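You operate a simulated robot arm through the tools that you are given. There is no shell and no other tool. Be economical: measure what you need, move in short steps, check, and stop when the job is done.

The job below is to be done with a simulated robot arm. You get a single attempt, and the scene is never put back.

## Task
Wipe up the splash, close the green bucket, put the sieve brush to dry.
Fine: wet the sponge on its pad and put it back; brush standing on the drying grid; lid clamp left as it is. Set down upright: sieve brush. What is to be rubbed or washed off counts as gone when no trace of it is left.

The check looks at the end state, three seconds after you hand in, the way a careful person would. Anything else that was tipped, shoved, dropped, spilled or broken makes it a failure. A push-on lid holds only when it is set on centred and level and pressed home; a screw cap is set on level and turned clockwise until tight.

## Robot
A 7-joint arm with a two-finger parallel gripper on a trunk, on a base that drives. Base frame: it is fixed to the floor where the robot stands at the start and does not move with it; the origin is under the middle of the robot, x ahead of it, y to its left, z up; the surface under the hand at the start is at about z = 0.8. Lengths are in m, angles in rad, forces in N, time in s.
With the tool pointing down near the work surface it reaches from about 0.1 to 0.52 m from the robot's upright axis, wherever it stands. Its first joint turns from -2.897 to 2.897 rad. Places, roughly: drying grid [0.2, -0.5, 0.8]; glaze splash [0.3, -0.1, 0.8]; green glaze bucket [0, -0.8, 0.7]; lid clamp [0.2, -0.8, 0.7]; sieve brush (5x5x9 cm) [0.3, -0.3, 0.8]; wet pad [0.5, 0, 0.8]. Payload 1.57 kg.
The tool frame sits at the grasp point between the pads (the TCP): z along the fingers, y along the line on which they close. The tips reach 0.03 m beyond it. Largest opening 0.08 m; finger width 0.017, thickness 0.012; the body of the gripper, 0.04 by 0.082 m, starts 0.08 m behind the TCP.
Orientation is that of the tool frame in the base frame, as a unit quaternion [x, y, z, w]. With the fingers straight down and closing along the base's y, the tool's x points along the base's -x, its y along +y and its z along -z.

## Interface
- The arm moves only by the tool arm_command. Its arguments are lists of equal length, an entry for each row: "offset": the shift along the tool's x, y, z in units of 50 mm (1.0 is 50 mm), a list of three; "delta_rot": the turn, a rotation vector about the tool's x, y, z in units of 5 degrees (1.0 is 5 degrees), a list of three. In form: {"offset": [[dx, dy, dz], ...], "delta_rot": [[wx, wy, wz], ...]}. A call has 1 to 10 rows; each row shifts and turns the commanded pose from where the row before left it, along the tool's axes as they then stand. "claw" is the gripper command, from -1 (shut) to 1 (fully open), values between in proportion, set as the call begins (left out, the last holds). A call with a number of a shift or a turn outside -1 to 1 is refused whole. Each row takes 0.2 s and may step no farther than 0.05 m and 0.15 rad from the row before; otherwise, or with a gripper value out of range, the whole call is refused. Where a pose cannot be reached the arm comes as near as it can. A force on the tool above 60 N (or 10 N above the force at the start of the call, whichever is more), or a blocked arm, ends the call early, and 0.2 s more pass. Each finger travels about 0.072 m/s and halts on what it meets, pressing with about 27 N; the grip force reading is that of the motor and also rises with nothing between the fingers. The clock runs only during rows and for 0.2 s after the last one: add rows that do not move to give the fingers time. It gives the time, the measured TCP pose, the force on the tool (base axes), the opening and the grip force at its end, in the units of the frame above (readings bear some noise), with the torque about the TCP (base axes, N m) and any sound that the robot's microphone picked up.
- Cameras (640 x 400 px; columns grow to the right, rows downward): "scene" is now at [0.1847, -0.053, 1.5898]; the picture's right is [-0.96, -0.29, 0.00], its down [-0.27, 0.89, -0.36] and it looks along [0.11, -0.35, -0.93] (base axes); focal length 294 px, centre (320, 200). "wrist" rides on the gripper at [0.072, -0.007, -0.122] in the tool frame; the picture's right is [0.09, 1.00, 0.00], its down [-0.84, 0.08, -0.54] and it looks along [-0.54, 0.05, 0.84] (tool axes); focal length 238 px, centre (320, 200). There is no depth. A picture from a camera that has moved, and an enlarged one, comes with that camera's place and axes in the base frame and with its lens.
- grab_frame(camera): a new picture of that camera. The clock stands still meanwhile.
- raise_lower(by): slides the trunk up (or, below 0, down) by that many m; the arm and the scene camera ride with it, the base frame stays. It gives what a move gives, with no picture.
- drive_base(legs): drives the robot by 1 to 6 legs, each [ahead, left, turn to the left] in m, m and rad, along the robot's own axes; the way and the turn of a leg run together, so that a leg with both is an arc; at most 1.5 m and 3.142 rad a leg. The arm and the cameras ride along, it lands a little off, and it stops where it bumps. It gives what a move gives.
- head_to(pan, tilt): turns the head with the scene camera to pan (to the left, within 1.501 rad either way) and tilt (down, from -0.506 to 1.204), counted from straight ahead of the robot. It gives what a move gives.
- close_up(camera, box): a new picture of the part [left, top, right, bottom] of that camera's present view, enlarged. The clock stands still meanwhile.
- sign_off(): hands the job in; it is judged then, once.

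Go step by step. Nothing tells you exact positions but the pictures and the camera data: compare them with the known pose of the tool, close in by small moves and look again before you grip or let go. The budget is 120 turns and 82 pictures, counting those below and the enlarged ones. Unless the task says otherwise, let go and move clear before handing in, and close with one line.

The tools are called after ">>>" as name(argument=value, ...) on one line, values as JSON. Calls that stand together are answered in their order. arm_command: Moves the arm, as the interface text tells. Its arguments: {"type":"object","properties":{"offset":{"type":"array","items":{"type":"array","items":{"type":"number"}}},"delta_rot":{"type":"array","items":{"type":"array","items":{"type":"number"}}},"claw":{"type":"number"}},"required":["offset","delta_rot"]} The other tools are called the same way: raise_lower (by) slides the trunk up or down; drive_base (legs) drives the base; head_to (pan, tilt) turns the head that bears the scene camera; grab_frame (camera) takes a picture; close_up (camera, box) takes an enlarged picture of a part of a camera's view; sign_off () hands the job in.

At the start:

```text
clock: 0.0
position: [0.3966, -0.1661, 1.0536]
tcp_rot: [0.001, 1.0, 0.001, 0.0]
contact_force: [0.8, -0.1, 0.4]
moment: [0.0, -0.02, 0.03]
gripper_width: 0.0799
grip_force: 0.1
trunk travel left (down, up): [-0.852, 0.138]
robot x, y, heading: [-0.003, -0.0021, 0.005]
head pan, tilt: [-1.274, 1.201]
```

scene: 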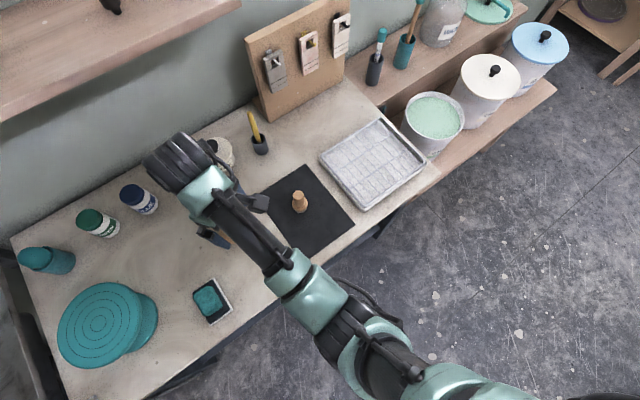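
wrist: 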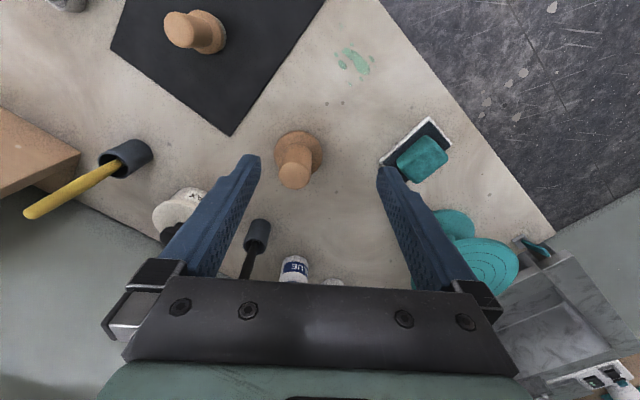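

I see the worktop with the brush on the black mat near (0.32, -0.31), the sponge on its pad near (0.46, 0) and the splash between them. The open green bucket stands on the low bench to the right. I'll look closer before moving.

>>> close_up(camera="scene", box=[320, 0, 640, 200])

>>> close_up(camera="wrist", box=[240, 20, 480, 200])

>>> head_to(pan=-1.5, tilt=0.75)

>>> grab_frame(camera="scene")

```text
2.00 times, centred on (480, 100) of scene
camera zoom: at [0.1847, -0.053, 1.5898], right [-0.96, -0.29, 0.0], down [-0.27, 0.89, -0.36], along [0.11, -0.35, -0.93], focal length 588 px, centre (0, 400)
```

zoom: 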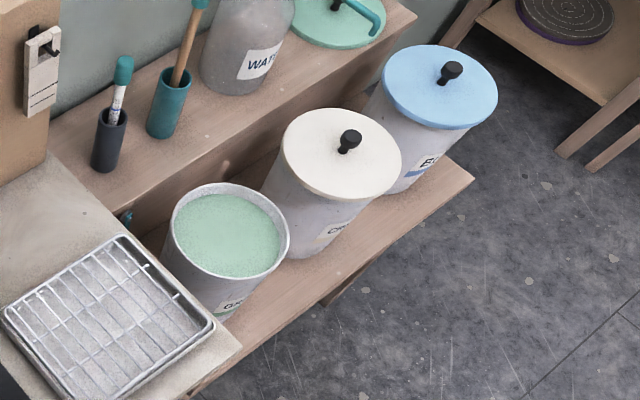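

```text
2.22 times, centred on (360, 110) of wrist
camera zoom: at [0.3245, -0.1718, 1.1752], right [-0.09, 1.0, 0.0], down [0.84, 0.08, 0.54], along [0.54, 0.05, -0.84], focal length 530 px, centre (231, 400)
```

zoom: 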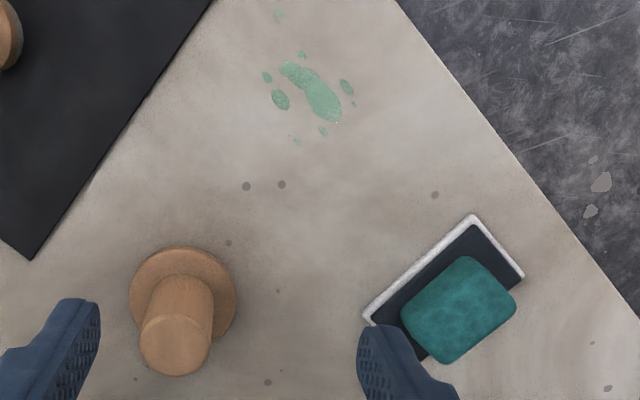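

```text
clock: 0.9
position: [0.3966, -0.1653, 1.0542]
tcp_rot: [-0.001, 1.0, 0.0, 0.0]
contact_force: [-0.2, -0.6, 0.4]
moment: [-0.02, -0.02, 0.02]
gripper_width: 0.08
grip_force: 0.1
trunk travel left (down, up): [-0.852, 0.138]
robot x, y, heading: [0.0005, -0.0015, -0.002]
head pan, tilt: [-1.499, 0.75]
```

```text
77 pictures are left
camera scene: at [0.1743, -0.0821, 1.6214], right [-1.0, -0.07, 0.0], down [-0.05, 0.68, -0.73], along [0.05, -0.73, -0.68], focal length 294 px, centre (320, 200)
```

scene: 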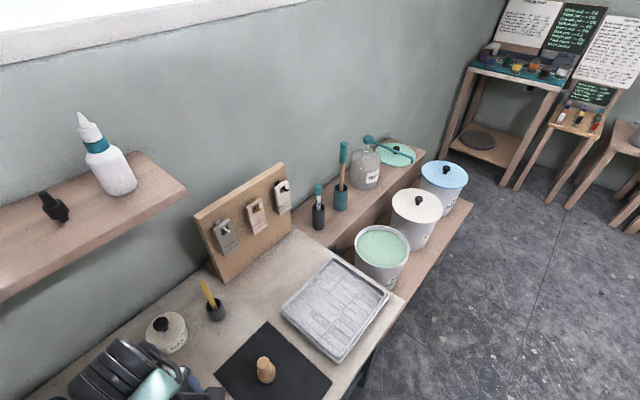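

The bucket is near (0, -0.79), its lid seems to lie on the far shelf near (-0.1, -1.2) with something teal on it. I'll zoom in on these.

>>> close_up(camera="scene", box=[300, 120, 480, 300])

>>> close_up(camera="scene", box=[200, 240, 400, 400])

```text
2.22 times, centred on (390, 210) of scene
camera zoom: at [0.1743, -0.0821, 1.6214], right [-1.0, -0.07, 0.0], down [-0.05, 0.68, -0.73], along [0.05, -0.73, -0.68], focal length 654 px, centre (164, 178)
```

zoom: 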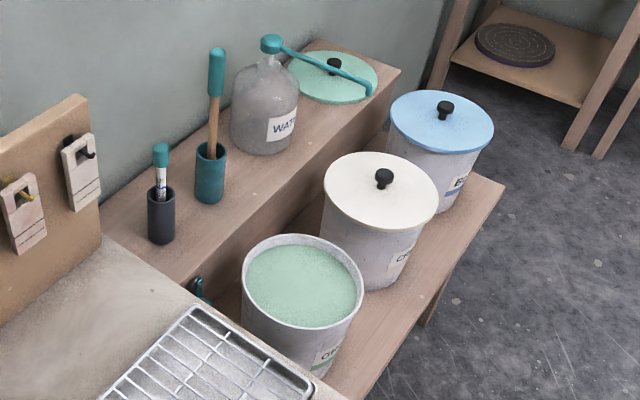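

```text
2.50 times, centred on (300, 320) of scene
camera zoom: at [0.1743, -0.0821, 1.6214], right [-1.0, -0.07, 0.0], down [-0.05, 0.68, -0.73], along [0.05, -0.73, -0.68], focal length 736 px, centre (370, -100)
```

zoom: 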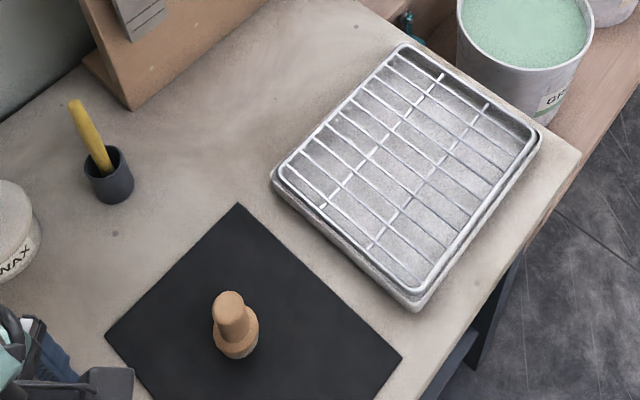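

The lid is on the far shelf under the water jug's spout, so that needs a later look. First the sponge, estimated at (0.456, 0.0) with the table turned about 53°. I move above it and align.

>>> arm_command(offset=[[-0.3, 0.825, 0], [-0.3, 0.825, 0], [-0.3, 0.825, 0], [-0.3, 0.825, 0], [0, 0, 0], [0, 0, 0], [0, 0, 0], [0, 0, 0], [0, 0, 0], [0, 0, 0]], delta_rot=[[0, 0, 0], [0, 0, 0], [0, 0, 0.4], [0, 0, 1], [0, 0, 1], [0, 0, 1], [0, 0, 1], [0, 0, 1], [0, 0, 1], [0, 0, 1]], claw=1)

>>> grab_frame(camera="wrist")

```text
clock: 3.1
position: [0.4574, 0.0013, 1.0544]
tcp_rot: [0.318, 0.948, 0.0, 0.0]
contact_force: [0.5, 0.2, -0.6]
moment: [-0.01, 0.02, 0.01]
gripper_width: 0.08
grip_force: 0.0
trunk travel left (down, up): [-0.852, 0.138]
robot x, y, heading: [0.0005, -0.003, 0.002]
head pan, tilt: [-1.499, 0.75]
```

```text
74 pictures are left
camera wrist: at [0.3961, 0.0378, 1.1753], right [0.53, 0.85, 0.0], down [0.71, -0.44, 0.54], along [0.46, -0.29, -0.84], focal length 238 px, centre (320, 200)
```

wrist: 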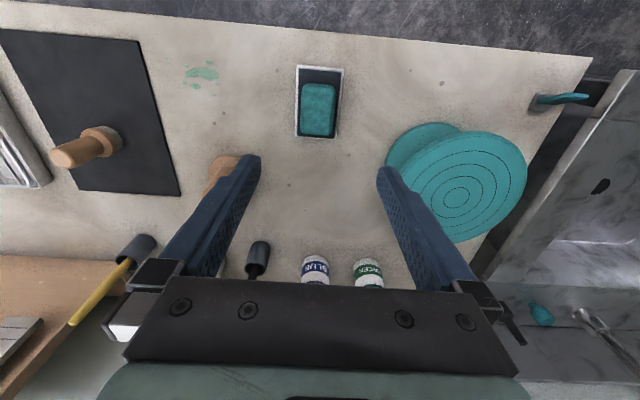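

The sponge is aligned with the fingers, about 5 cm wide, centred near (0.463, -0.005). I descend to just above it and look.

>>> arm_command(offset=[[-0.1, -0.02, 0.78], [0, 0, 0.78], [0, 0, 0.78], [0, 0, 0.78]], delta_rot=[[0, 0, 0], [0, 0, 0], [0, 0, 0], [0, 0, 0]])

>>> grab_frame(camera="wrist")

```text
clock: 4.1
position: [0.4599, -0.0036, 0.8986]
tcp_rot: [0.318, 0.948, 0.0, 0.001]
contact_force: [-0.5, 0.6, -0.4]
moment: [-0.02, 0.02, 0.0]
gripper_width: 0.08
grip_force: 0.1
trunk travel left (down, up): [-0.852, 0.138]
robot x, y, heading: [0.0025, 0.0003, 0.008]
head pan, tilt: [-1.499, 0.75]
```

```text
73 pictures are left
camera wrist: at [0.3994, 0.033, 1.02], right [0.53, 0.85, 0.0], down [0.71, -0.44, 0.54], along [0.46, -0.28, -0.84], focal length 238 px, centre (320, 200)
```

wrist: 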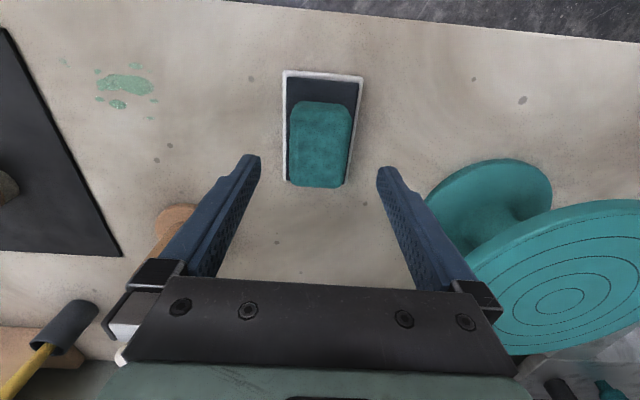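

The sponge sits centred between the fingers. I lower 5 cm and check again before closing.

>>> arm_command(offset=[[0, 0, 0.5], [0, 0, 0.5]], delta_rot=[[0, 0, 0], [0, 0, 0]])

>>> grab_frame(camera="wrist")

>>> head_to(pan=-0.6, tilt=1.15)

>>> grab_frame(camera="scene")

```text
clock: 4.7
position: [0.4621, -0.0044, 0.85]
tcp_rot: [0.316, 0.949, -0.001, 0.0]
contact_force: [0.4, 0.1, -0.1]
moment: [0.0, 0.02, -0.02]
gripper_width: 0.0801
grip_force: 0.0
trunk travel left (down, up): [-0.852, 0.138]
robot x, y, heading: [0.0006, -0.0016, 0.003]
head pan, tilt: [-1.499, 0.75]
```

```text
72 pictures are left
camera wrist: at [0.3999, 0.0326, 0.9706], right [0.53, 0.85, 0.0], down [0.71, -0.44, 0.54], along [0.46, -0.29, -0.84], focal length 238 px, centre (320, 200)
```

wrist: 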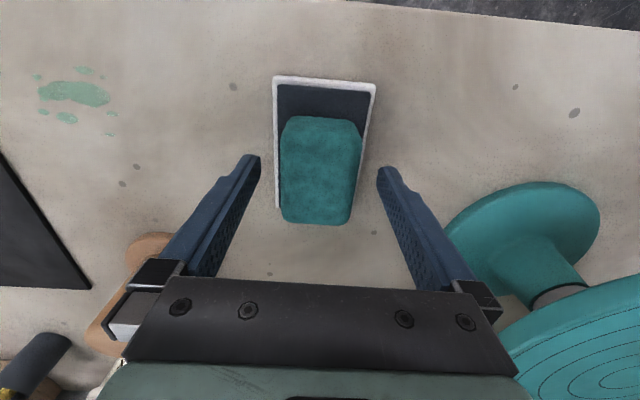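

```text
clock: 5.9
position: [0.461, -0.005, 0.8497]
tcp_rot: [0.317, 0.948, 0.0, -0.001]
contact_force: [0.0, -0.7, 0.0]
moment: [-0.03, -0.02, 0.01]
gripper_width: 0.0798
grip_force: 0.0
trunk travel left (down, up): [-0.852, 0.138]
robot x, y, heading: [0.0002, 0.0002, 0.002]
head pan, tilt: [-0.6, 1.15]
```

```text
71 pictures are left
camera scene: at [0.2174, -0.0332, 1.5927], right [-0.57, -0.82, 0.0], down [-0.75, 0.52, -0.41], along [0.34, -0.23, -0.91], focal length 294 px, centre (320, 200)
```

scene: 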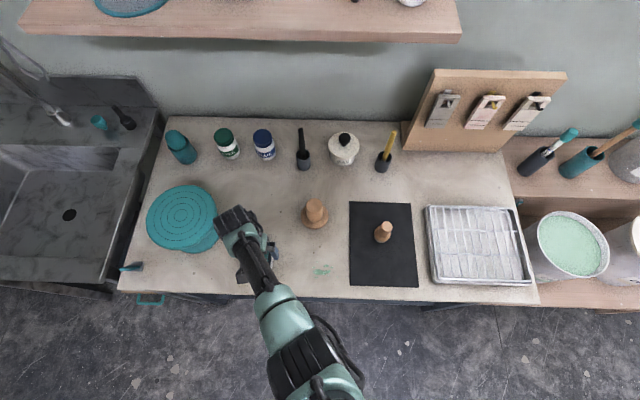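

The fingers straddle the sponge with tips around z 0.82, above the pad rim. Closing now, then pressing the sponge slightly into the pad to wet it.

>>> arm_command(offset=[[0, 0, 0], [0, 0, 0], [0, 0, 0], [0, 0, 0], [0, 0, 0]], delta_rot=[[0, 0, 0], [0, 0, 0], [0, 0, 0], [0, 0, 0], [0, 0, 0]], claw=-1)

>>> arm_command(offset=[[0, 0, 0.05], [0, 0, 0.05], [0, 0, 0]], delta_rot=[[0, 0, 0], [0, 0, 0], [0, 0, 0]])

>>> grab_frame(camera="wrist")

```text
clock: 7.1
position: [0.4616, -0.0044, 0.8498]
tcp_rot: [0.317, 0.948, 0.0, 0.0]
contact_force: [0.4, -0.3, -0.3]
moment: [0.03, -0.01, -0.02]
gripper_width: 0.0439
grip_force: 27.1
trunk travel left (down, up): [-0.852, 0.138]
robot x, y, heading: [0.0002, 0.0007, -0.001]
head pan, tilt: [-0.6, 1.15]
```

```text
clock: 7.9
position: [0.4613, -0.0052, 0.8474]
tcp_rot: [0.317, 0.948, 0.001, 0.004]
contact_force: [-4.5, -2.5, 36.4]
moment: [-0.2, 0.1, 0.03]
gripper_width: 0.0443
grip_force: 27.2
trunk travel left (down, up): [-0.852, 0.138]
robot x, y, heading: [-0.0019, 0.0038, -0.001]
head pan, tilt: [-0.6, 1.15]
```

```text
70 pictures are left
camera wrist: at [0.399, 0.0327, 0.9678], right [0.53, 0.85, 0.0], down [0.71, -0.44, 0.55], along [0.47, -0.29, -0.84], focal length 238 px, centre (320, 200)
```

wrist: 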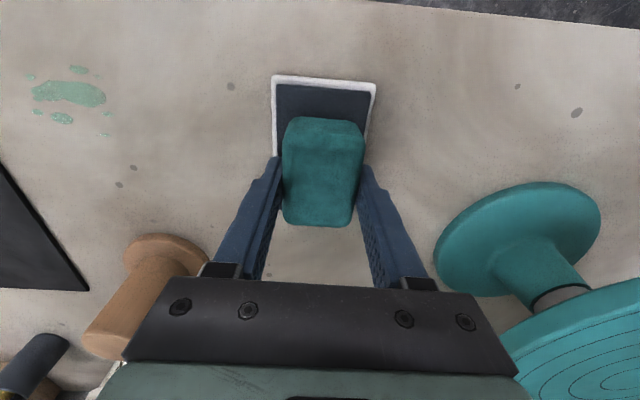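

The sponge is gripped and pressed wet. The splash spans roughly (0.30–0.37, -0.155– -0.095); I lift, carry the sponge to one end of it and lower gently.

>>> arm_command(offset=[[0, 0, -0.6], [0, 0, -0.6], [0.08, -0.82, 0], [0.08, -0.82, 0], [0.08, -0.82, 0], [0, 0, 0.5], [0, 0, 0.5], [0, 0, 0.2], [0, 0, 0.0]], delta_rot=[[0, 0, 0], [0, 0, 0], [0, 0, 0], [0, 0, 0], [0, 0, 0], [0, 0, 0], [0, 0, 0], [0, 0, 0], [0, 0, 0]])

>>> grab_frame(camera="wrist")

```text
clock: 9.9
position: [0.3766, -0.0947, 0.8431]
tcp_rot: [0.318, 0.948, 0.0, 0.002]
contact_force: [-1.0, 0.6, -0.1]
moment: [-0.01, -0.02, 0.02]
gripper_width: 0.0442
grip_force: 26.8
trunk travel left (down, up): [-0.852, 0.138]
robot x, y, heading: [-0.0038, -0.0025, -0.002]
head pan, tilt: [-0.6, 1.15]
```

```text
69 pictures are left
camera wrist: at [0.3156, -0.0576, 0.9643], right [0.53, 0.85, 0.0], down [0.71, -0.44, 0.54], along [0.46, -0.28, -0.84], focal length 238 px, centre (320, 200)
```

wrist: 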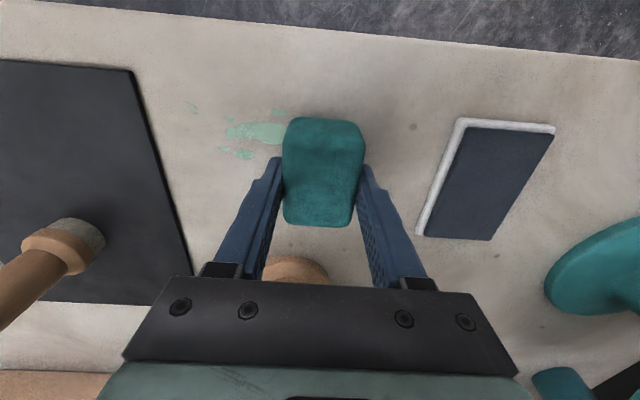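

The brush has grey bristles below, confirming which one it is. The sponge hovers just right of the splash, so I lower until it touches the table.

>>> arm_command(offset=[[0.12, 0, 0.1], [0, 0, 0.06], [0, 0, 0]], delta_rot=[[0, 0, 0], [0, 0, 0], [0, 0, 0]])

```text
clock: 10.7
position: [0.3714, -0.0911, 0.8331]
tcp_rot: [0.318, 0.948, 0.0, 0.0]
contact_force: [-0.1, -1.0, 0.5]
moment: [0.03, 0.0, 0.03]
gripper_width: 0.044
grip_force: 26.3
trunk travel left (down, up): [-0.852, 0.138]
robot x, y, heading: [-0.0007, 0.0014, 0.0]
head pan, tilt: [-0.6, 1.15]
```

No contact yet; going lower in small steps.

>>> arm_command(offset=[[0, 0, 0.1], [0, 0, 0]], delta_rot=[[0, 0, 0], [0, 0, 0]])

>>> close_up(camera="scene", box=[220, 200, 420, 325])

```text
clock: 11.3
position: [0.3721, -0.0915, 0.8317]
tcp_rot: [0.316, 0.949, 0.0, 0.003]
contact_force: [-7.7, 2.5, 35.0]
moment: [-0.05, 0.12, 0.04]
gripper_width: 0.0444
grip_force: 27.2
trunk travel left (down, up): [-0.852, 0.138]
robot x, y, heading: [-0.0026, 0.0026, -0.006]
head pan, tilt: [-0.6, 1.15]
```

```text
3.20 times, centred on (320, 262) of scene
camera zoom: at [0.2139, -0.0322, 1.5938], right [-0.56, -0.83, 0.0], down [-0.75, 0.52, -0.41], along [0.34, -0.23, -0.91], focal length 941 px, centre (320, 0)
```

zoom: 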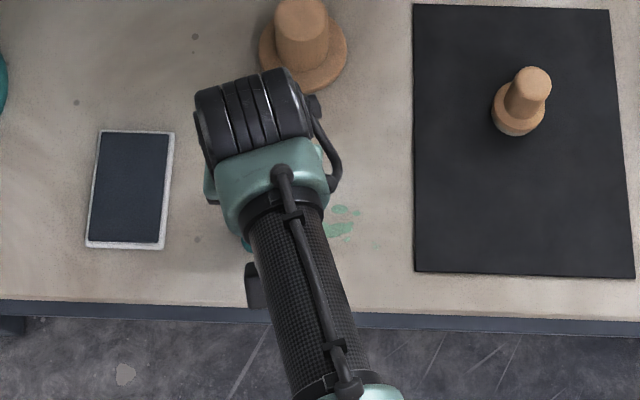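

Contact at z≈0.832 with 35 N. I ease to about 15 N and make the first wiping stroke across the splash, then look.

>>> arm_command(offset=[[0, 0, -0.04], [0, -0.35, 0], [0, -0.35, 0], [0, -0.35, 0], [0, -0.35, 0], [0, -0.35, 0], [0, -0.35, 0], [0, 0, 0]], delta_rot=[[0, 0, 0], [0, 0, 0], [0, 0, 0], [0, 0, 0], [0, 0, 0], [0, 0, 0], [0, 0, 0], [0, 0, 0]])

>>> grab_frame(camera="wrist")

```text
clock: 12.9
position: [0.3193, -0.1595, 0.8347]
tcp_rot: [0.311, 0.95, 0.018, 0.003]
contact_force: [1.9, 15.6, 9.1]
moment: [0.2, 0.03, -0.35]
gripper_width: 0.044
grip_force: 26.9
trunk travel left (down, up): [-0.852, 0.138]
robot x, y, heading: [-0.0002, -0.0, 0.0]
head pan, tilt: [-0.6, 1.15]
stopped in row 8: the force on the tool passed its limit at 63 N (the readings are from after the stop); the commanded pose is now the measured one
```

```text
67 pictures are left
camera wrist: at [0.2552, -0.1274, 0.9551], right [0.51, 0.86, 0.04], down [0.71, -0.45, 0.54], along [0.48, -0.25, -0.84], focal length 238 px, centre (320, 200)
```

wrist: 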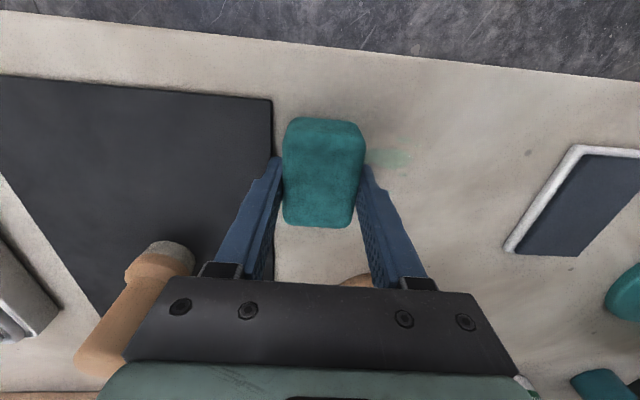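

The stroke removed most of it; a faint trace remains to the right, and the sponge bumped the mat's edge at the end. I ease off the mat, level the tool and stroke back.

>>> arm_command(offset=[[0, 0.1, -0.1], [0, 0.1, 0]], delta_rot=[[0.2, 0, 0], [0.21, 0, 0]])

>>> close_up(camera="scene", box=[220, 180, 460, 330])

```text
clock: 13.6
position: [0.3237, -0.1559, 0.8386]
tcp_rot: [0.312, 0.95, -0.003, -0.003]
contact_force: [-0.2, 0.3, -0.8]
moment: [0.02, 0.02, 0.02]
gripper_width: 0.0438
grip_force: 27.4
trunk travel left (down, up): [-0.852, 0.138]
robot x, y, heading: [0.0019, -0.002, 0.001]
head pan, tilt: [-0.6, 1.15]
```

```text
2.67 times, centred on (340, 255) of scene
camera zoom: at [0.2171, -0.0327, 1.5927], right [-0.56, -0.83, 0.0], down [-0.75, 0.51, -0.41], along [0.34, -0.23, -0.91], focal length 784 px, centre (267, 53)
```

zoom: 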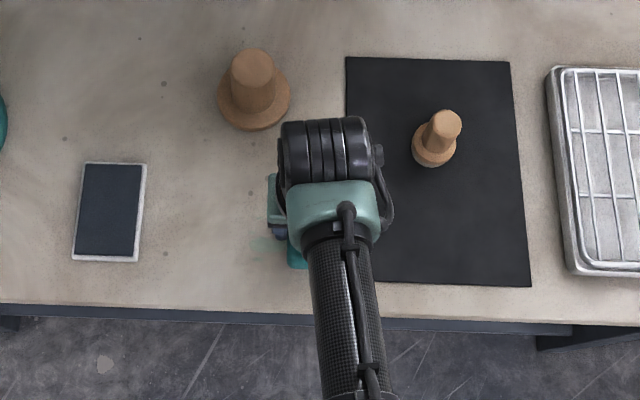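

The mat hasn't moved. Now press down lightly and stroke forth and back on slightly different lines.

>>> arm_command(offset=[[0, 0.04, 0.17], [0, 0.4, 0], [0, 0.4, 0], [0, 0.4, 0], [0, 0.4, 0], [-0.15, 0, 0], [0, -0.4, 0], [0, -0.4, 0], [0, -0.4, 0], [0, -0.35, 0]], delta_rot=[[0, 0, 0], [0, 0, 0], [0, 0, 0], [0, 0, 0], [0, 0, 0], [0, 0, 0], [0, 0, 0], [0, 0, 0], [0, 0, 0], [0, 0, 0]])

>>> arm_command(offset=[[0.3, 0, 0], [0, 0.4, 0], [0, 0.4, 0], [0, 0.4, 0], [0, 0.4, 0], [-0.15, 0, 0], [0, -0.4, 0], [0, -0.4, 0], [0, -0.4, 0], [0, -0.35, 0]], delta_rot=[[0, 0, 0], [0, 0, 0], [0, 0, 0], [0, 0, 0], [0, 0, 0], [0, 0, 0], [0, 0, 0], [0, 0, 0], [0, 0, 0], [0, 0, 0]])

>>> grab_frame(camera="wrist")

```text
clock: 15.8
position: [0.3316, -0.155, 0.8304]
tcp_rot: [0.311, 0.95, -0.002, -0.002]
contact_force: [7.1, 8.2, 12.1]
moment: [0.51, -0.53, 0.05]
gripper_width: 0.0442
grip_force: 27.2
trunk travel left (down, up): [-0.852, 0.138]
robot x, y, heading: [0.0029, -0.0012, -0.001]
head pan, tilt: [-0.6, 1.15]
```

```text
clock: 17.9
position: [0.3299, -0.148, 0.8292]
tcp_rot: [0.312, 0.95, -0.002, -0.002]
contact_force: [8.3, 9.4, 13.7]
moment: [0.63, -0.52, 0.02]
gripper_width: 0.044
grip_force: 27.0
trunk travel left (down, up): [-0.852, 0.138]
robot x, y, heading: [-0.0034, -0.0007, 0.0]
head pan, tilt: [-0.6, 1.15]
```

```text
65 pictures are left
camera wrist: at [0.2679, -0.1107, 0.9516], right [0.51, 0.86, 0.0], down [0.72, -0.43, 0.54], along [0.46, -0.28, -0.84], focal length 238 px, centre (320, 200)
```

wrist: 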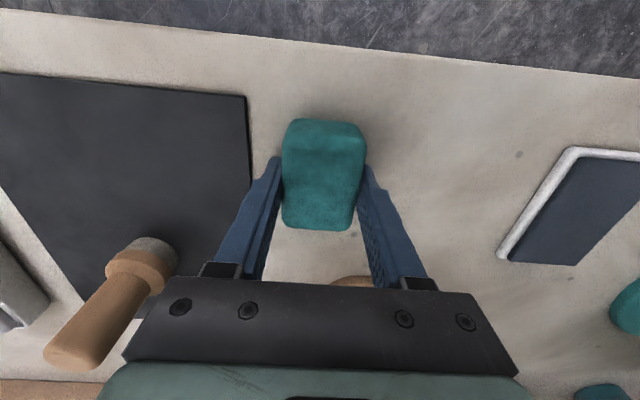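

The right side looks clean. I lift the sponge and back off toward the pad to check the whole spot.

>>> arm_command(offset=[[0, 0, -0.6], [0, 0, -0.6], [0, 0.8, 0], [0, 0.8, 0], [0, 0.8, 0]], delta_rot=[[0, 0, 0], [0, 0, 0], [0, 0, 0], [0, 0, 0], [0, 0, 0]])

>>> grab_frame(camera="wrist")

>>> close_up(camera="scene", box=[250, 220, 390, 310])

```text
clock: 19.1
position: [0.401, -0.0495, 0.8906]
tcp_rot: [0.311, 0.95, -0.003, -0.005]
contact_force: [-0.4, 0.0, -0.2]
moment: [0.0, 0.01, 0.01]
gripper_width: 0.0442
grip_force: 26.8
trunk travel left (down, up): [-0.852, 0.138]
robot x, y, heading: [-0.0012, -0.0027, 0.002]
head pan, tilt: [-0.6, 1.15]
```

```text
64 pictures are left
camera wrist: at [0.3399, -0.0131, 1.0115], right [0.52, 0.86, -0.01], down [0.72, -0.43, 0.54], along [0.46, -0.28, -0.84], focal length 238 px, centre (320, 200)
```

wrist: 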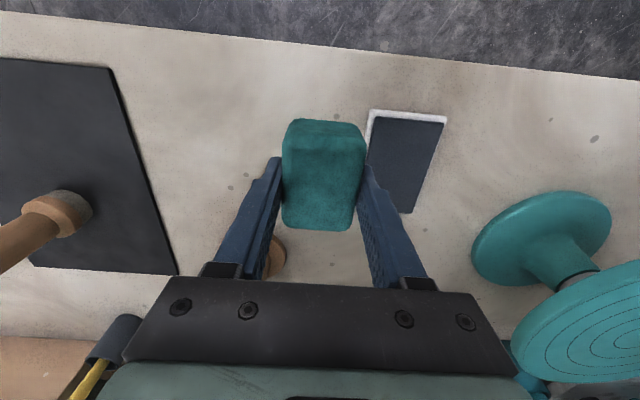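

```text
4.44 times, centred on (320, 265) of scene
camera zoom: at [0.2184, -0.0318, 1.5925], right [-0.56, -0.83, 0.0], down [-0.75, 0.51, -0.41], along [0.34, -0.23, -0.91], focal length 1308 px, centre (320, -89)
```

zoom: 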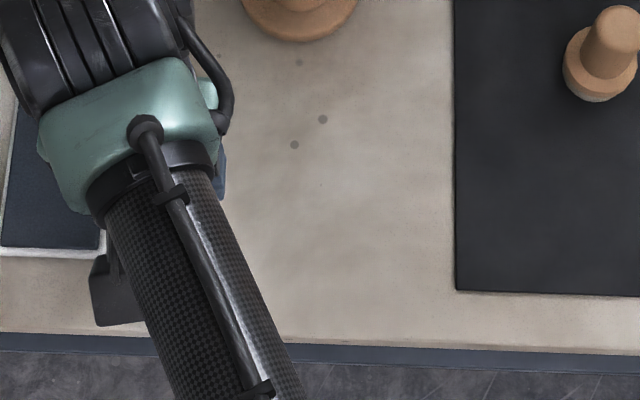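

The splash is gone without a trace. Now the sponge goes back to its original spot on the pad.

>>> arm_command(offset=[[-0.22, 0.72, 0], [-0.22, 0.72, 0], [0, 0, 0.4], [0, 0, 0.36], [0, 0, 0]], delta_rot=[[0, 0, 0.1], [0, 0, 0], [0, 0, 0], [0, 0, 0], [0, 0, 0]])

>>> grab_frame(camera="wrist")

```text
clock: 20.4
position: [0.4584, -0.0064, 0.8496]
tcp_rot: [0.315, 0.949, -0.003, -0.003]
contact_force: [0.5, -0.2, 0.1]
moment: [-0.02, 0.02, -0.01]
gripper_width: 0.0443
grip_force: 27.0
trunk travel left (down, up): [-0.852, 0.138]
robot x, y, heading: [-0.0016, -0.0012, 0.0]
head pan, tilt: [-0.6, 1.15]
```

```text
62 pictures are left
camera wrist: at [0.3987, 0.031, 0.9718], right [0.52, 0.85, -0.01], down [0.72, -0.44, 0.54], along [0.46, -0.29, -0.84], focal length 238 px, centre (320, 200)
```

wrist: 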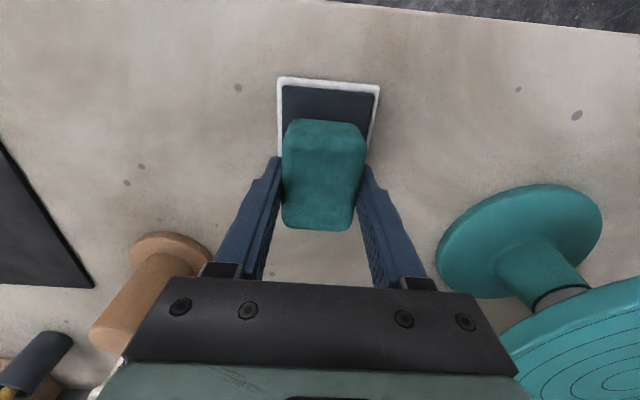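

The sponge is over its old place; a last nudge down, then release and rise.

>>> arm_command(offset=[[0, 0.05, 0.02], [0, 0, 0.02], [0, 0, 0]], delta_rot=[[0, 0, 0], [0, 0, 0], [0, 0, 0]])

>>> arm_command(offset=[[0, 0, 0], [0, 0, 0], [0, 0, 0], [0, 0, 0], [0, 0, -1], [0, 0, -1], [0, 0, -1]], delta_rot=[[0, 0, 0], [0, 0, 0], [0, 0, 0], [0, 0, 0], [0, 0, 0], [0, 0, 0], [0, 0, 0]], claw=1)

>>> grab_frame(camera="wrist")

```text
clock: 21.1
position: [0.4608, -0.0051, 0.8476]
tcp_rot: [0.316, 0.949, -0.002, -0.002]
contact_force: [0.0, -0.3, -0.2]
moment: [0.0, -0.01, 0.0]
gripper_width: 0.0441
grip_force: 27.0
trunk travel left (down, up): [-0.852, 0.138]
robot x, y, heading: [-0.0024, 0.0012, 0.005]
head pan, tilt: [-0.6, 1.15]
```

```text
clock: 22.8
position: [0.462, -0.0062, 0.9985]
tcp_rot: [0.316, 0.949, -0.003, -0.005]
contact_force: [-0.4, -0.3, -0.3]
moment: [0.02, 0.01, -0.01]
gripper_width: 0.08
grip_force: 0.0
trunk travel left (down, up): [-0.852, 0.138]
robot x, y, heading: [-0.0001, -0.0015, 0.0]
head pan, tilt: [-0.6, 1.15]
```

```text
61 pictures are left
camera wrist: at [0.401, 0.031, 1.1206], right [0.52, 0.85, -0.01], down [0.72, -0.44, 0.54], along [0.46, -0.29, -0.84], focal length 238 px, centre (320, 200)
```

wrist: 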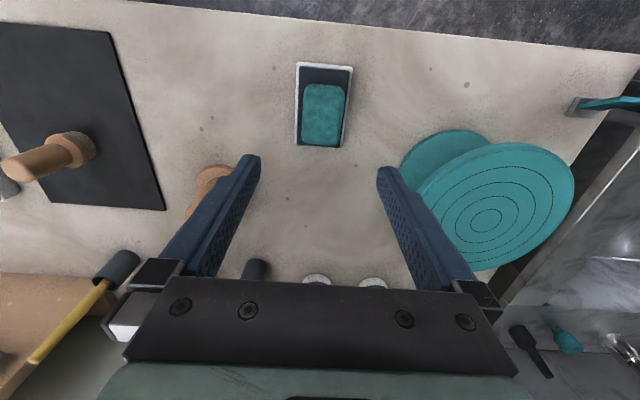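

The sponge is back on its pad. Next the brush, at about (0.321, -0.307); I move above it and look.

>>> arm_command(offset=[[-0.19, -0.93, 0], [-0.19, -0.93, 0], [-0.19, -0.93, 0], [-0.19, -0.93, 0], [-0.19, -0.93, 0], [-0.19, -0.93, 0], [-0.19, -0.93, 0], [0, 0, 0]], delta_rot=[[0, 0, 0], [0, 0, 0], [0, 0, 0], [0, 0, 0], [0, 0, 0], [0, 0, 0], [0, 0, 0], [0, 0, 0]])

>>> grab_frame(camera="wrist")

```text
clock: 24.6
position: [0.3188, -0.3035, 0.9992]
tcp_rot: [0.315, 0.949, -0.003, -0.003]
contact_force: [-0.2, 0.4, -1.1]
moment: [-0.01, -0.02, 0.0]
gripper_width: 0.0798
grip_force: 0.0
trunk travel left (down, up): [-0.852, 0.138]
robot x, y, heading: [0.0006, 0.0006, 0.001]
head pan, tilt: [-0.6, 1.15]
```

```text
60 pictures are left
camera wrist: at [0.258, -0.2663, 1.1208], right [0.52, 0.85, -0.01], down [0.72, -0.44, 0.54], along [0.46, -0.29, -0.84], focal length 238 px, centre (320, 200)
```

wrist: 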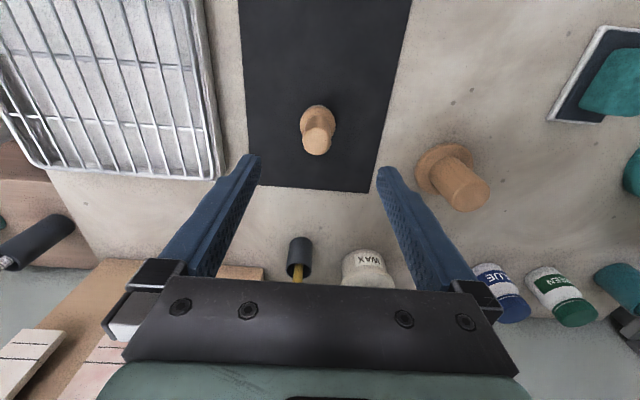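

The brush is almost centred; I correct slightly and descend to the handle.

>>> arm_command(offset=[[-0.16, -0.08, 0.6], [0, 0, 0.7], [0, 0, 0.4], [0, 0, 0]], delta_rot=[[0, 0, 0], [0, 0, 0], [0, 0, 0], [0, 0, 0]])

>>> grab_frame(camera="wrist")

```text
clock: 25.6
position: [0.3226, -0.3151, 0.9172]
tcp_rot: [0.316, 0.949, -0.002, -0.003]
contact_force: [-0.5, -0.9, -0.1]
moment: [0.02, -0.02, -0.02]
gripper_width: 0.08
grip_force: 0.0
trunk travel left (down, up): [-0.852, 0.138]
robot x, y, heading: [0.0006, 0.0023, 0.004]
head pan, tilt: [-0.6, 1.15]
```

```text
59 pictures are left
camera wrist: at [0.2627, -0.2773, 1.0381], right [0.52, 0.85, -0.01], down [0.72, -0.44, 0.54], along [0.46, -0.29, -0.84], focal length 238 px, centre (320, 200)
```

wrist: 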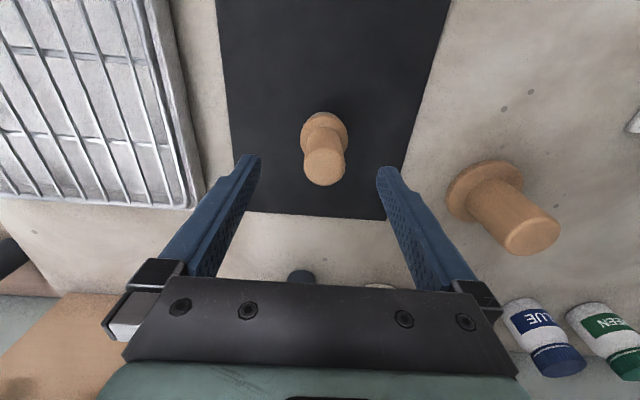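

Well centred. Lower 4 cm and close on the handle.

>>> arm_command(offset=[[0, 0, 0.4], [0, 0, 0.4], [0, 0, 0]], delta_rot=[[0, 0, 0], [0, 0, 0], [0, 0, 0]])

>>> grab_frame(camera="wrist")

```text
clock: 26.4
position: [0.3246, -0.3144, 0.8754]
tcp_rot: [0.316, 0.949, -0.002, -0.002]
contact_force: [-0.4, 0.1, 0.2]
moment: [-0.02, -0.01, 0.0]
gripper_width: 0.0802
grip_force: 0.0
trunk travel left (down, up): [-0.852, 0.138]
robot x, y, heading: [0.0006, -0.0009, 0.007]
head pan, tilt: [-0.6, 1.15]
```

```text
58 pictures are left
camera wrist: at [0.2631, -0.2769, 0.9964], right [0.52, 0.85, -0.01], down [0.72, -0.44, 0.54], along [0.46, -0.29, -0.84], focal length 238 px, centre (320, 200)
```

wrist: 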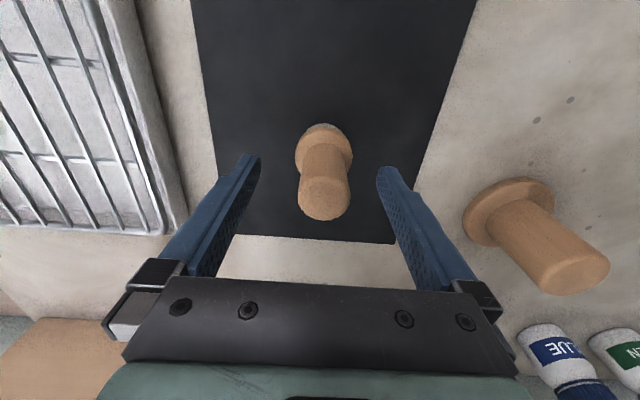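

The handle stands between the fingers at TCP height. Closing.

>>> arm_command(offset=[[0, 0, 0], [0, 0, 0], [0, 0, 0], [0, 0, 0], [0, 0, 0]], delta_rot=[[0, 0, 0], [0, 0, 0], [0, 0, 0], [0, 0, 0], [0, 0, 0]], claw=-1)

>>> arm_command(offset=[[0, 0, -0.8], [0, 0, -0.8], [0, 0, -0.4]], delta_rot=[[0, 0, 0], [0, 0, 0], [0, 0, 0]])

>>> grab_frame(camera="wrist")

>>> head_to(pan=-1.3, tilt=0.95)

>>> grab_frame(camera="scene")

```text
clock: 27.6
position: [0.3238, -0.3136, 0.8752]
tcp_rot: [0.316, 0.949, -0.002, -0.003]
contact_force: [-0.1, 0.4, 0.4]
moment: [-0.03, -0.04, -0.02]
gripper_width: 0.0284
grip_force: 26.6
trunk travel left (down, up): [-0.852, 0.138]
robot x, y, heading: [-0.0027, 0.0032, 0.003]
head pan, tilt: [-0.6, 1.15]
```

```text
clock: 28.4
position: [0.3251, -0.3157, 0.9756]
tcp_rot: [0.316, 0.949, -0.003, -0.002]
contact_force: [-0.4, -0.1, -0.4]
moment: [-0.01, 0.01, 0.02]
gripper_width: 0.0287
grip_force: 26.7
trunk travel left (down, up): [-0.852, 0.138]
robot x, y, heading: [0.0005, 0.001, -0.0]
head pan, tilt: [-0.6, 1.15]
```

```text
57 pictures are left
camera wrist: at [0.2642, -0.2776, 1.0969], right [0.52, 0.85, -0.01], down [0.72, -0.44, 0.54], along [0.46, -0.29, -0.84], focal length 238 px, centre (320, 200)
```

wrist: 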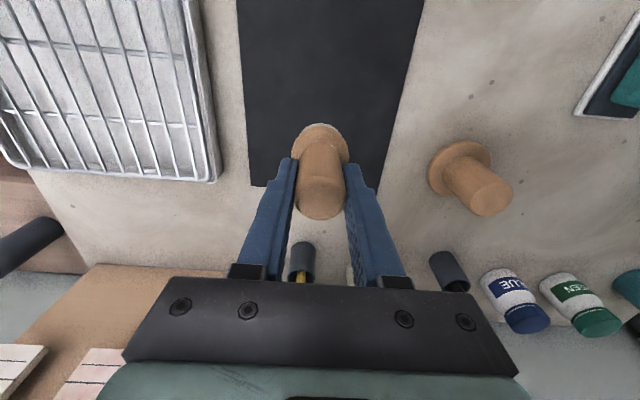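

```text
clock: 29.4
position: [0.3241, -0.3146, 0.9741]
tcp_rot: [0.316, 0.949, -0.003, -0.004]
contact_force: [0.3, 0.1, -0.4]
moment: [0.05, -0.03, 0.0]
gripper_width: 0.0286
grip_force: 26.6
trunk travel left (down, up): [-0.852, 0.138]
robot x, y, heading: [0.0011, 0.0027, 0.002]
head pan, tilt: [-1.3, 0.949]
```

```text
56 pictures are left
camera scene: at [0.1883, -0.0686, 1.6059], right [-0.96, -0.27, 0.0], down [-0.22, 0.78, -0.58], along [0.16, -0.56, -0.81], focal length 294 px, centre (320, 200)
```

scene: 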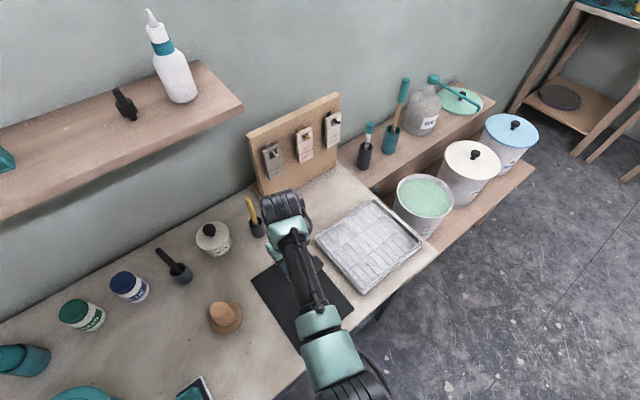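

The brush is held. The grid spans roughly u -0.42…-0.18 along the table; I aim for its near part at about (0.158, -0.456), and first hover to see the wires so the brush spans two of them.

>>> arm_command(offset=[[0.18, -0.85, 0], [0.18, -0.85, 0], [0.18, -0.85, 0], [0.18, -0.85, 0], [0.18, -0.85, 0], [0, 0, 0]], delta_rot=[[0, 0, 0], [0, 0, 0], [0, 0, 0], [0, 0, 0], [0, 0, 0], [0, 0, 0]])

>>> grab_frame(camera="wrist")

>>> close_up(camera="scene", box=[280, 160, 460, 310])

```text
clock: 30.8
position: [0.1626, -0.458, 0.978]
tcp_rot: [0.316, 0.949, -0.002, -0.003]
contact_force: [-0.9, 0.3, -0.8]
moment: [-0.02, 0.02, -0.03]
gripper_width: 0.0287
grip_force: 27.2
trunk travel left (down, up): [-0.852, 0.138]
robot x, y, heading: [0.0015, 0.0002, -0.001]
head pan, tilt: [-1.3, 0.949]
```

```text
55 pictures are left
camera wrist: at [0.1023, -0.4208, 1.0993], right [0.52, 0.85, -0.01], down [0.72, -0.44, 0.54], along [0.46, -0.29, -0.84], focal length 238 px, centre (320, 200)
```

wrist: 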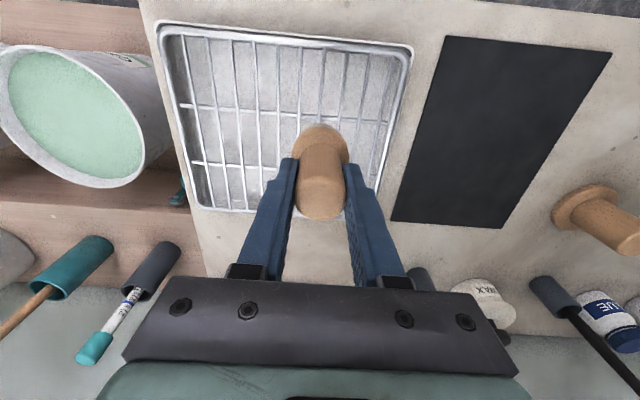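

```text
2.67 times, centred on (370, 235) of scene
camera zoom: at [0.1885, -0.0681, 1.6059], right [-0.96, -0.27, 0.0], down [-0.22, 0.78, -0.58], along [0.16, -0.56, -0.81], focal length 784 px, centre (187, 107)
```

zoom: 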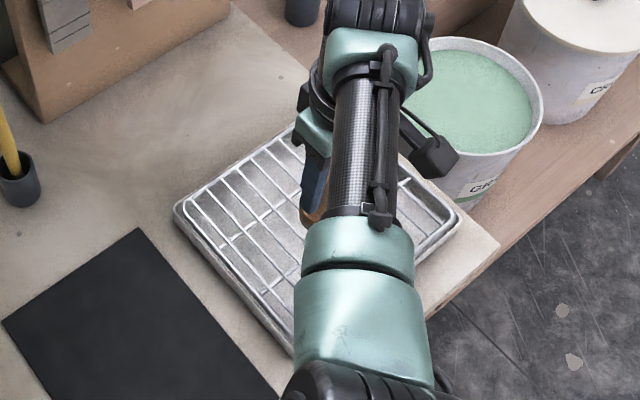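

I zoom on the grid wires in the wrist view.

>>> close_up(camera="wrist", box=[150, 15, 430, 215])

```text
2.00 times, centred on (290, 115) of wrist
camera zoom: at [0.1023, -0.4208, 1.0993], right [0.52, 0.85, -0.01], down [0.72, -0.44, 0.54], along [0.46, -0.29, -0.84], focal length 477 px, centre (380, 370)
```

zoom: 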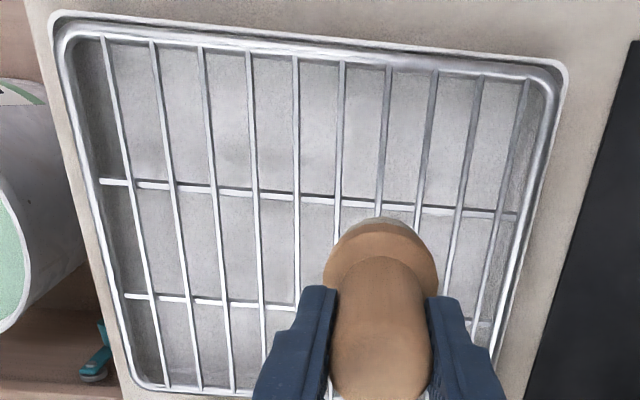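

Wires are about 2.3 cm apart; midway between two wires is 1 cm to the tool's +y, and between the crossbars is 2.5 cm further back. I shift there and go down to just above the grid.

>>> arm_command(offset=[[-0.5, 0.2, 0], [0, 0, 0.6], [0, 0, 0.6], [0, 0, 0]], delta_rot=[[0, 0, 0], [0, 0, 0], [0, 0, 0], [0, 0, 0]])

>>> close_up(camera="wrist", box=[150, 15, 430, 215])

```text
clock: 31.8
position: [0.187, -0.4643, 0.9172]
tcp_rot: [0.316, 0.949, -0.003, -0.003]
contact_force: [0.6, 0.6, -1.3]
moment: [0.02, -0.03, -0.02]
gripper_width: 0.0288
grip_force: 27.2
trunk travel left (down, up): [-0.852, 0.138]
robot x, y, heading: [-0.0018, -0.0006, 0.002]
head pan, tilt: [-1.3, 0.949]
```

```text
2.00 times, centred on (290, 115) of wrist
camera zoom: at [0.1265, -0.4272, 1.038], right [0.52, 0.85, -0.01], down [0.72, -0.44, 0.54], along [0.46, -0.29, -0.84], focal length 477 px, centre (380, 370)
```

zoom: 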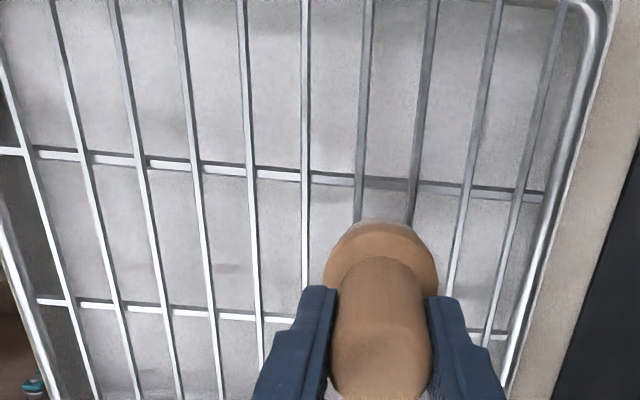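

The brush is centred between two wires. Lowering gently to contact.

>>> arm_command(offset=[[0, 0, 0.14], [0, 0, 0.14], [0, 0, 0]], delta_rot=[[0, 0, 0], [0, 0, 0], [0, 0, 0]])

```text
clock: 32.6
position: [0.1879, -0.4646, 0.9056]
tcp_rot: [0.316, 0.949, -0.005, -0.001]
contact_force: [-0.4, 1.1, 19.1]
moment: [0.39, -0.05, 0.0]
gripper_width: 0.0287
grip_force: 26.4
trunk travel left (down, up): [-0.852, 0.138]
robot x, y, heading: [-0.0005, -0.0002, 0.004]
head pan, tilt: [-1.3, 0.949]
```

It touched down at z≈0.905 with 19 N. I relax slightly and check the contact visually before opening.

>>> arm_command(offset=[[0, 0, -0.03], [0, 0, 0]], delta_rot=[[0, 0, 0], [0, 0, 0]])

>>> close_up(camera="wrist", box=[150, 15, 430, 215])

```text
clock: 33.2
position: [0.1867, -0.465, 0.9048]
tcp_rot: [0.316, 0.949, -0.005, -0.002]
contact_force: [3.1, -4.8, 13.8]
moment: [-0.09, -0.25, -0.04]
gripper_width: 0.029
grip_force: 27.1
trunk travel left (down, up): [-0.852, 0.138]
robot x, y, heading: [-0.003, -0.0021, -0.001]
head pan, tilt: [-1.3, 0.949]
```

```text
2.00 times, centred on (290, 115) of wrist
camera zoom: at [0.1266, -0.4265, 1.0266], right [0.52, 0.85, -0.01], down [0.72, -0.43, 0.54], along [0.46, -0.29, -0.84], focal length 477 px, centre (380, 370)
```

zoom: 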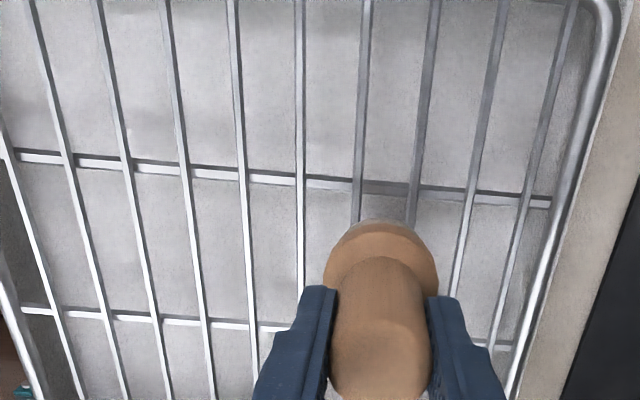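

The brush stands across the two wires. I open and rise.

>>> arm_command(offset=[[0, 0, 0], [0, 0, 0], [0, 0, 0], [0, 0, 0], [0, 0, -0.5], [0, 0, -1], [0, 0, -1]], delta_rot=[[0, 0, 0], [0, 0, 0], [0, 0, 0], [0, 0, 0], [0, 0, 0], [0, 0, 0], [0, 0, 0]], claw=1)

>>> grab_frame(camera="wrist")

```text
clock: 34.8
position: [0.1871, -0.4651, 1.0296]
tcp_rot: [0.316, 0.949, -0.003, -0.002]
contact_force: [0.4, -0.3, -0.2]
moment: [0.02, 0.02, -0.01]
gripper_width: 0.0802
grip_force: 0.1
trunk travel left (down, up): [-0.852, 0.138]
robot x, y, heading: [0.0017, -0.0021, 0.004]
head pan, tilt: [-1.3, 0.949]
```

```text
50 pictures are left
camera wrist: at [0.1274, -0.4275, 1.1509], right [0.52, 0.85, -0.01], down [0.72, -0.44, 0.54], along [0.46, -0.29, -0.84], focal length 238 px, centre (320, 200)
```

wrist: 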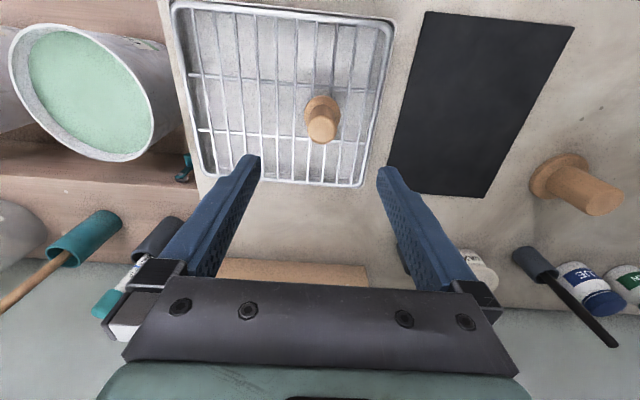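

The brush stands upright on the grid. Next the lid: I retract the arm, drive along the bench front past the bucket and look at the lid and spout from there.

>>> arm_command(offset=[[0.8, 0, -0.5], [0.8, 0, -0.5], [0.8, 0, -0.5], [0.2, 0, -0.5]], delta_rot=[[0, 0, 0], [0, 0, 0], [0, 0, 0], [0, 0, 0]])

>>> drive_base(legs=[[-0.36, -0.48, 0], [0, 0, -0.644]])

>>> head_to(pan=-0.6, tilt=0.8)

>>> grab_frame(camera="scene")

```text
clock: 35.8
position: [0.084, -0.3851, 1.13]
tcp_rot: [0.315, 0.949, -0.001, -0.003]
contact_force: [0.0, 0.9, -0.7]
moment: [-0.03, -0.02, -0.01]
gripper_width: 0.0798
grip_force: 0.1
trunk travel left (down, up): [-0.852, 0.138]
robot x, y, heading: [-0.0015, -0.0001, 0.002]
head pan, tilt: [-1.3, 0.949]
```

```text
clock: 41.0
position: [-0.5288, -0.8367, 1.1288]
tcp_rot: [0.609, 0.793, -0.002, -0.003]
contact_force: [-0.4, -0.3, 0.0]
moment: [0.01, -0.01, -0.01]
gripper_width: 0.0801
grip_force: 0.0
trunk travel left (down, up): [-0.852, 0.138]
robot x, y, heading: [-0.3545, -0.4824, -0.665]
head pan, tilt: [-1.3, 0.949]
```

```text
clock: 42.1
position: [-0.5292, -0.8373, 1.1276]
tcp_rot: [0.609, 0.793, -0.002, -0.003]
contact_force: [0.6, 0.0, 0.0]
moment: [0.0, 0.02, 0.02]
gripper_width: 0.0799
grip_force: 0.1
trunk travel left (down, up): [-0.852, 0.138]
robot x, y, heading: [-0.3565, -0.479, -0.662]
head pan, tilt: [-0.6, 0.799]
```

```text
49 pictures are left
camera scene: at [-0.2005, -0.6619, 1.6175], right [-0.95, -0.3, 0.0], down [-0.22, 0.68, -0.7], along [0.21, -0.66, -0.72], focal length 294 px, centre (320, 200)
```

scene: 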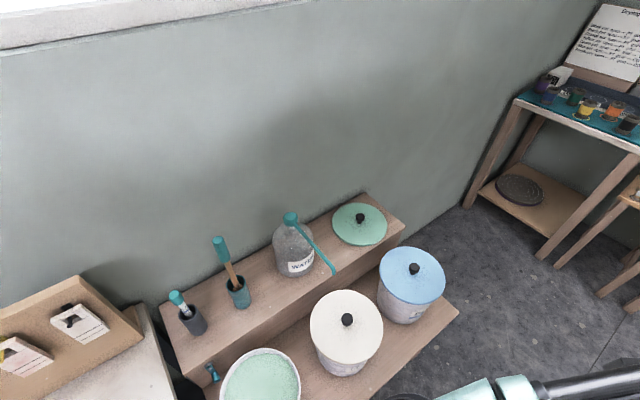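

The lid lies free at about (-0.13, -1.38, 0.75); the spout runs well to its left. I'll go round to the bench's far end, where it is within reach.

>>> drive_base(legs=[[0, -1.05, 0], [0, 0, 1.589]])

>>> head_to(pan=-0.5, tilt=0.9)

>>> grab_frame(camera="scene")

```text
clock: 51.3
position: [-0.6428, -1.4642, 1.1279]
tcp_rot: [-0.142, 0.99, -0.004, -0.001]
contact_force: [-0.1, -0.6, 0.8]
moment: [0.06, 0.04, -0.01]
gripper_width: 0.0801
grip_force: 0.1
trunk travel left (down, up): [-0.852, 0.138]
robot x, y, heading: [-1.0009, -1.3002, 0.929]
head pan, tilt: [-0.6, 0.799]
```

```text
clock: 52.0
position: [-0.6427, -1.4646, 1.1289]
tcp_rot: [-0.141, 0.99, -0.004, -0.001]
contact_force: [-0.3, 0.4, -0.2]
moment: [0.04, 0.0, -0.04]
gripper_width: 0.0801
grip_force: 0.1
trunk travel left (down, up): [-0.852, 0.138]
robot x, y, heading: [-1.003, -1.3007, 0.925]
head pan, tilt: [-0.499, 0.901]
```

```text
48 pictures are left
camera scene: at [-0.834, -1.1331, 1.6096], right [0.42, -0.91, 0.0], down [-0.71, -0.33, -0.62], along [0.57, 0.26, -0.78], focal length 294 px, centre (320, 200)
```

scene: 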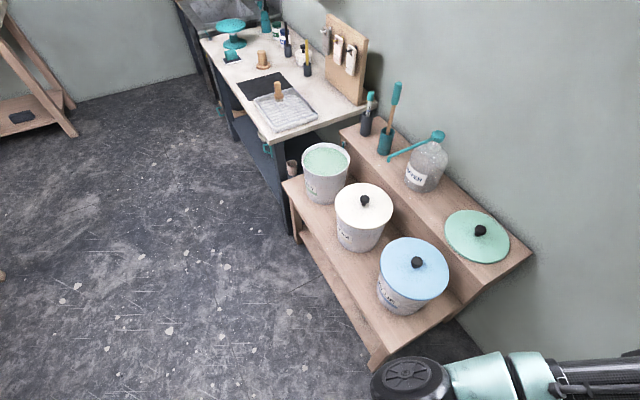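

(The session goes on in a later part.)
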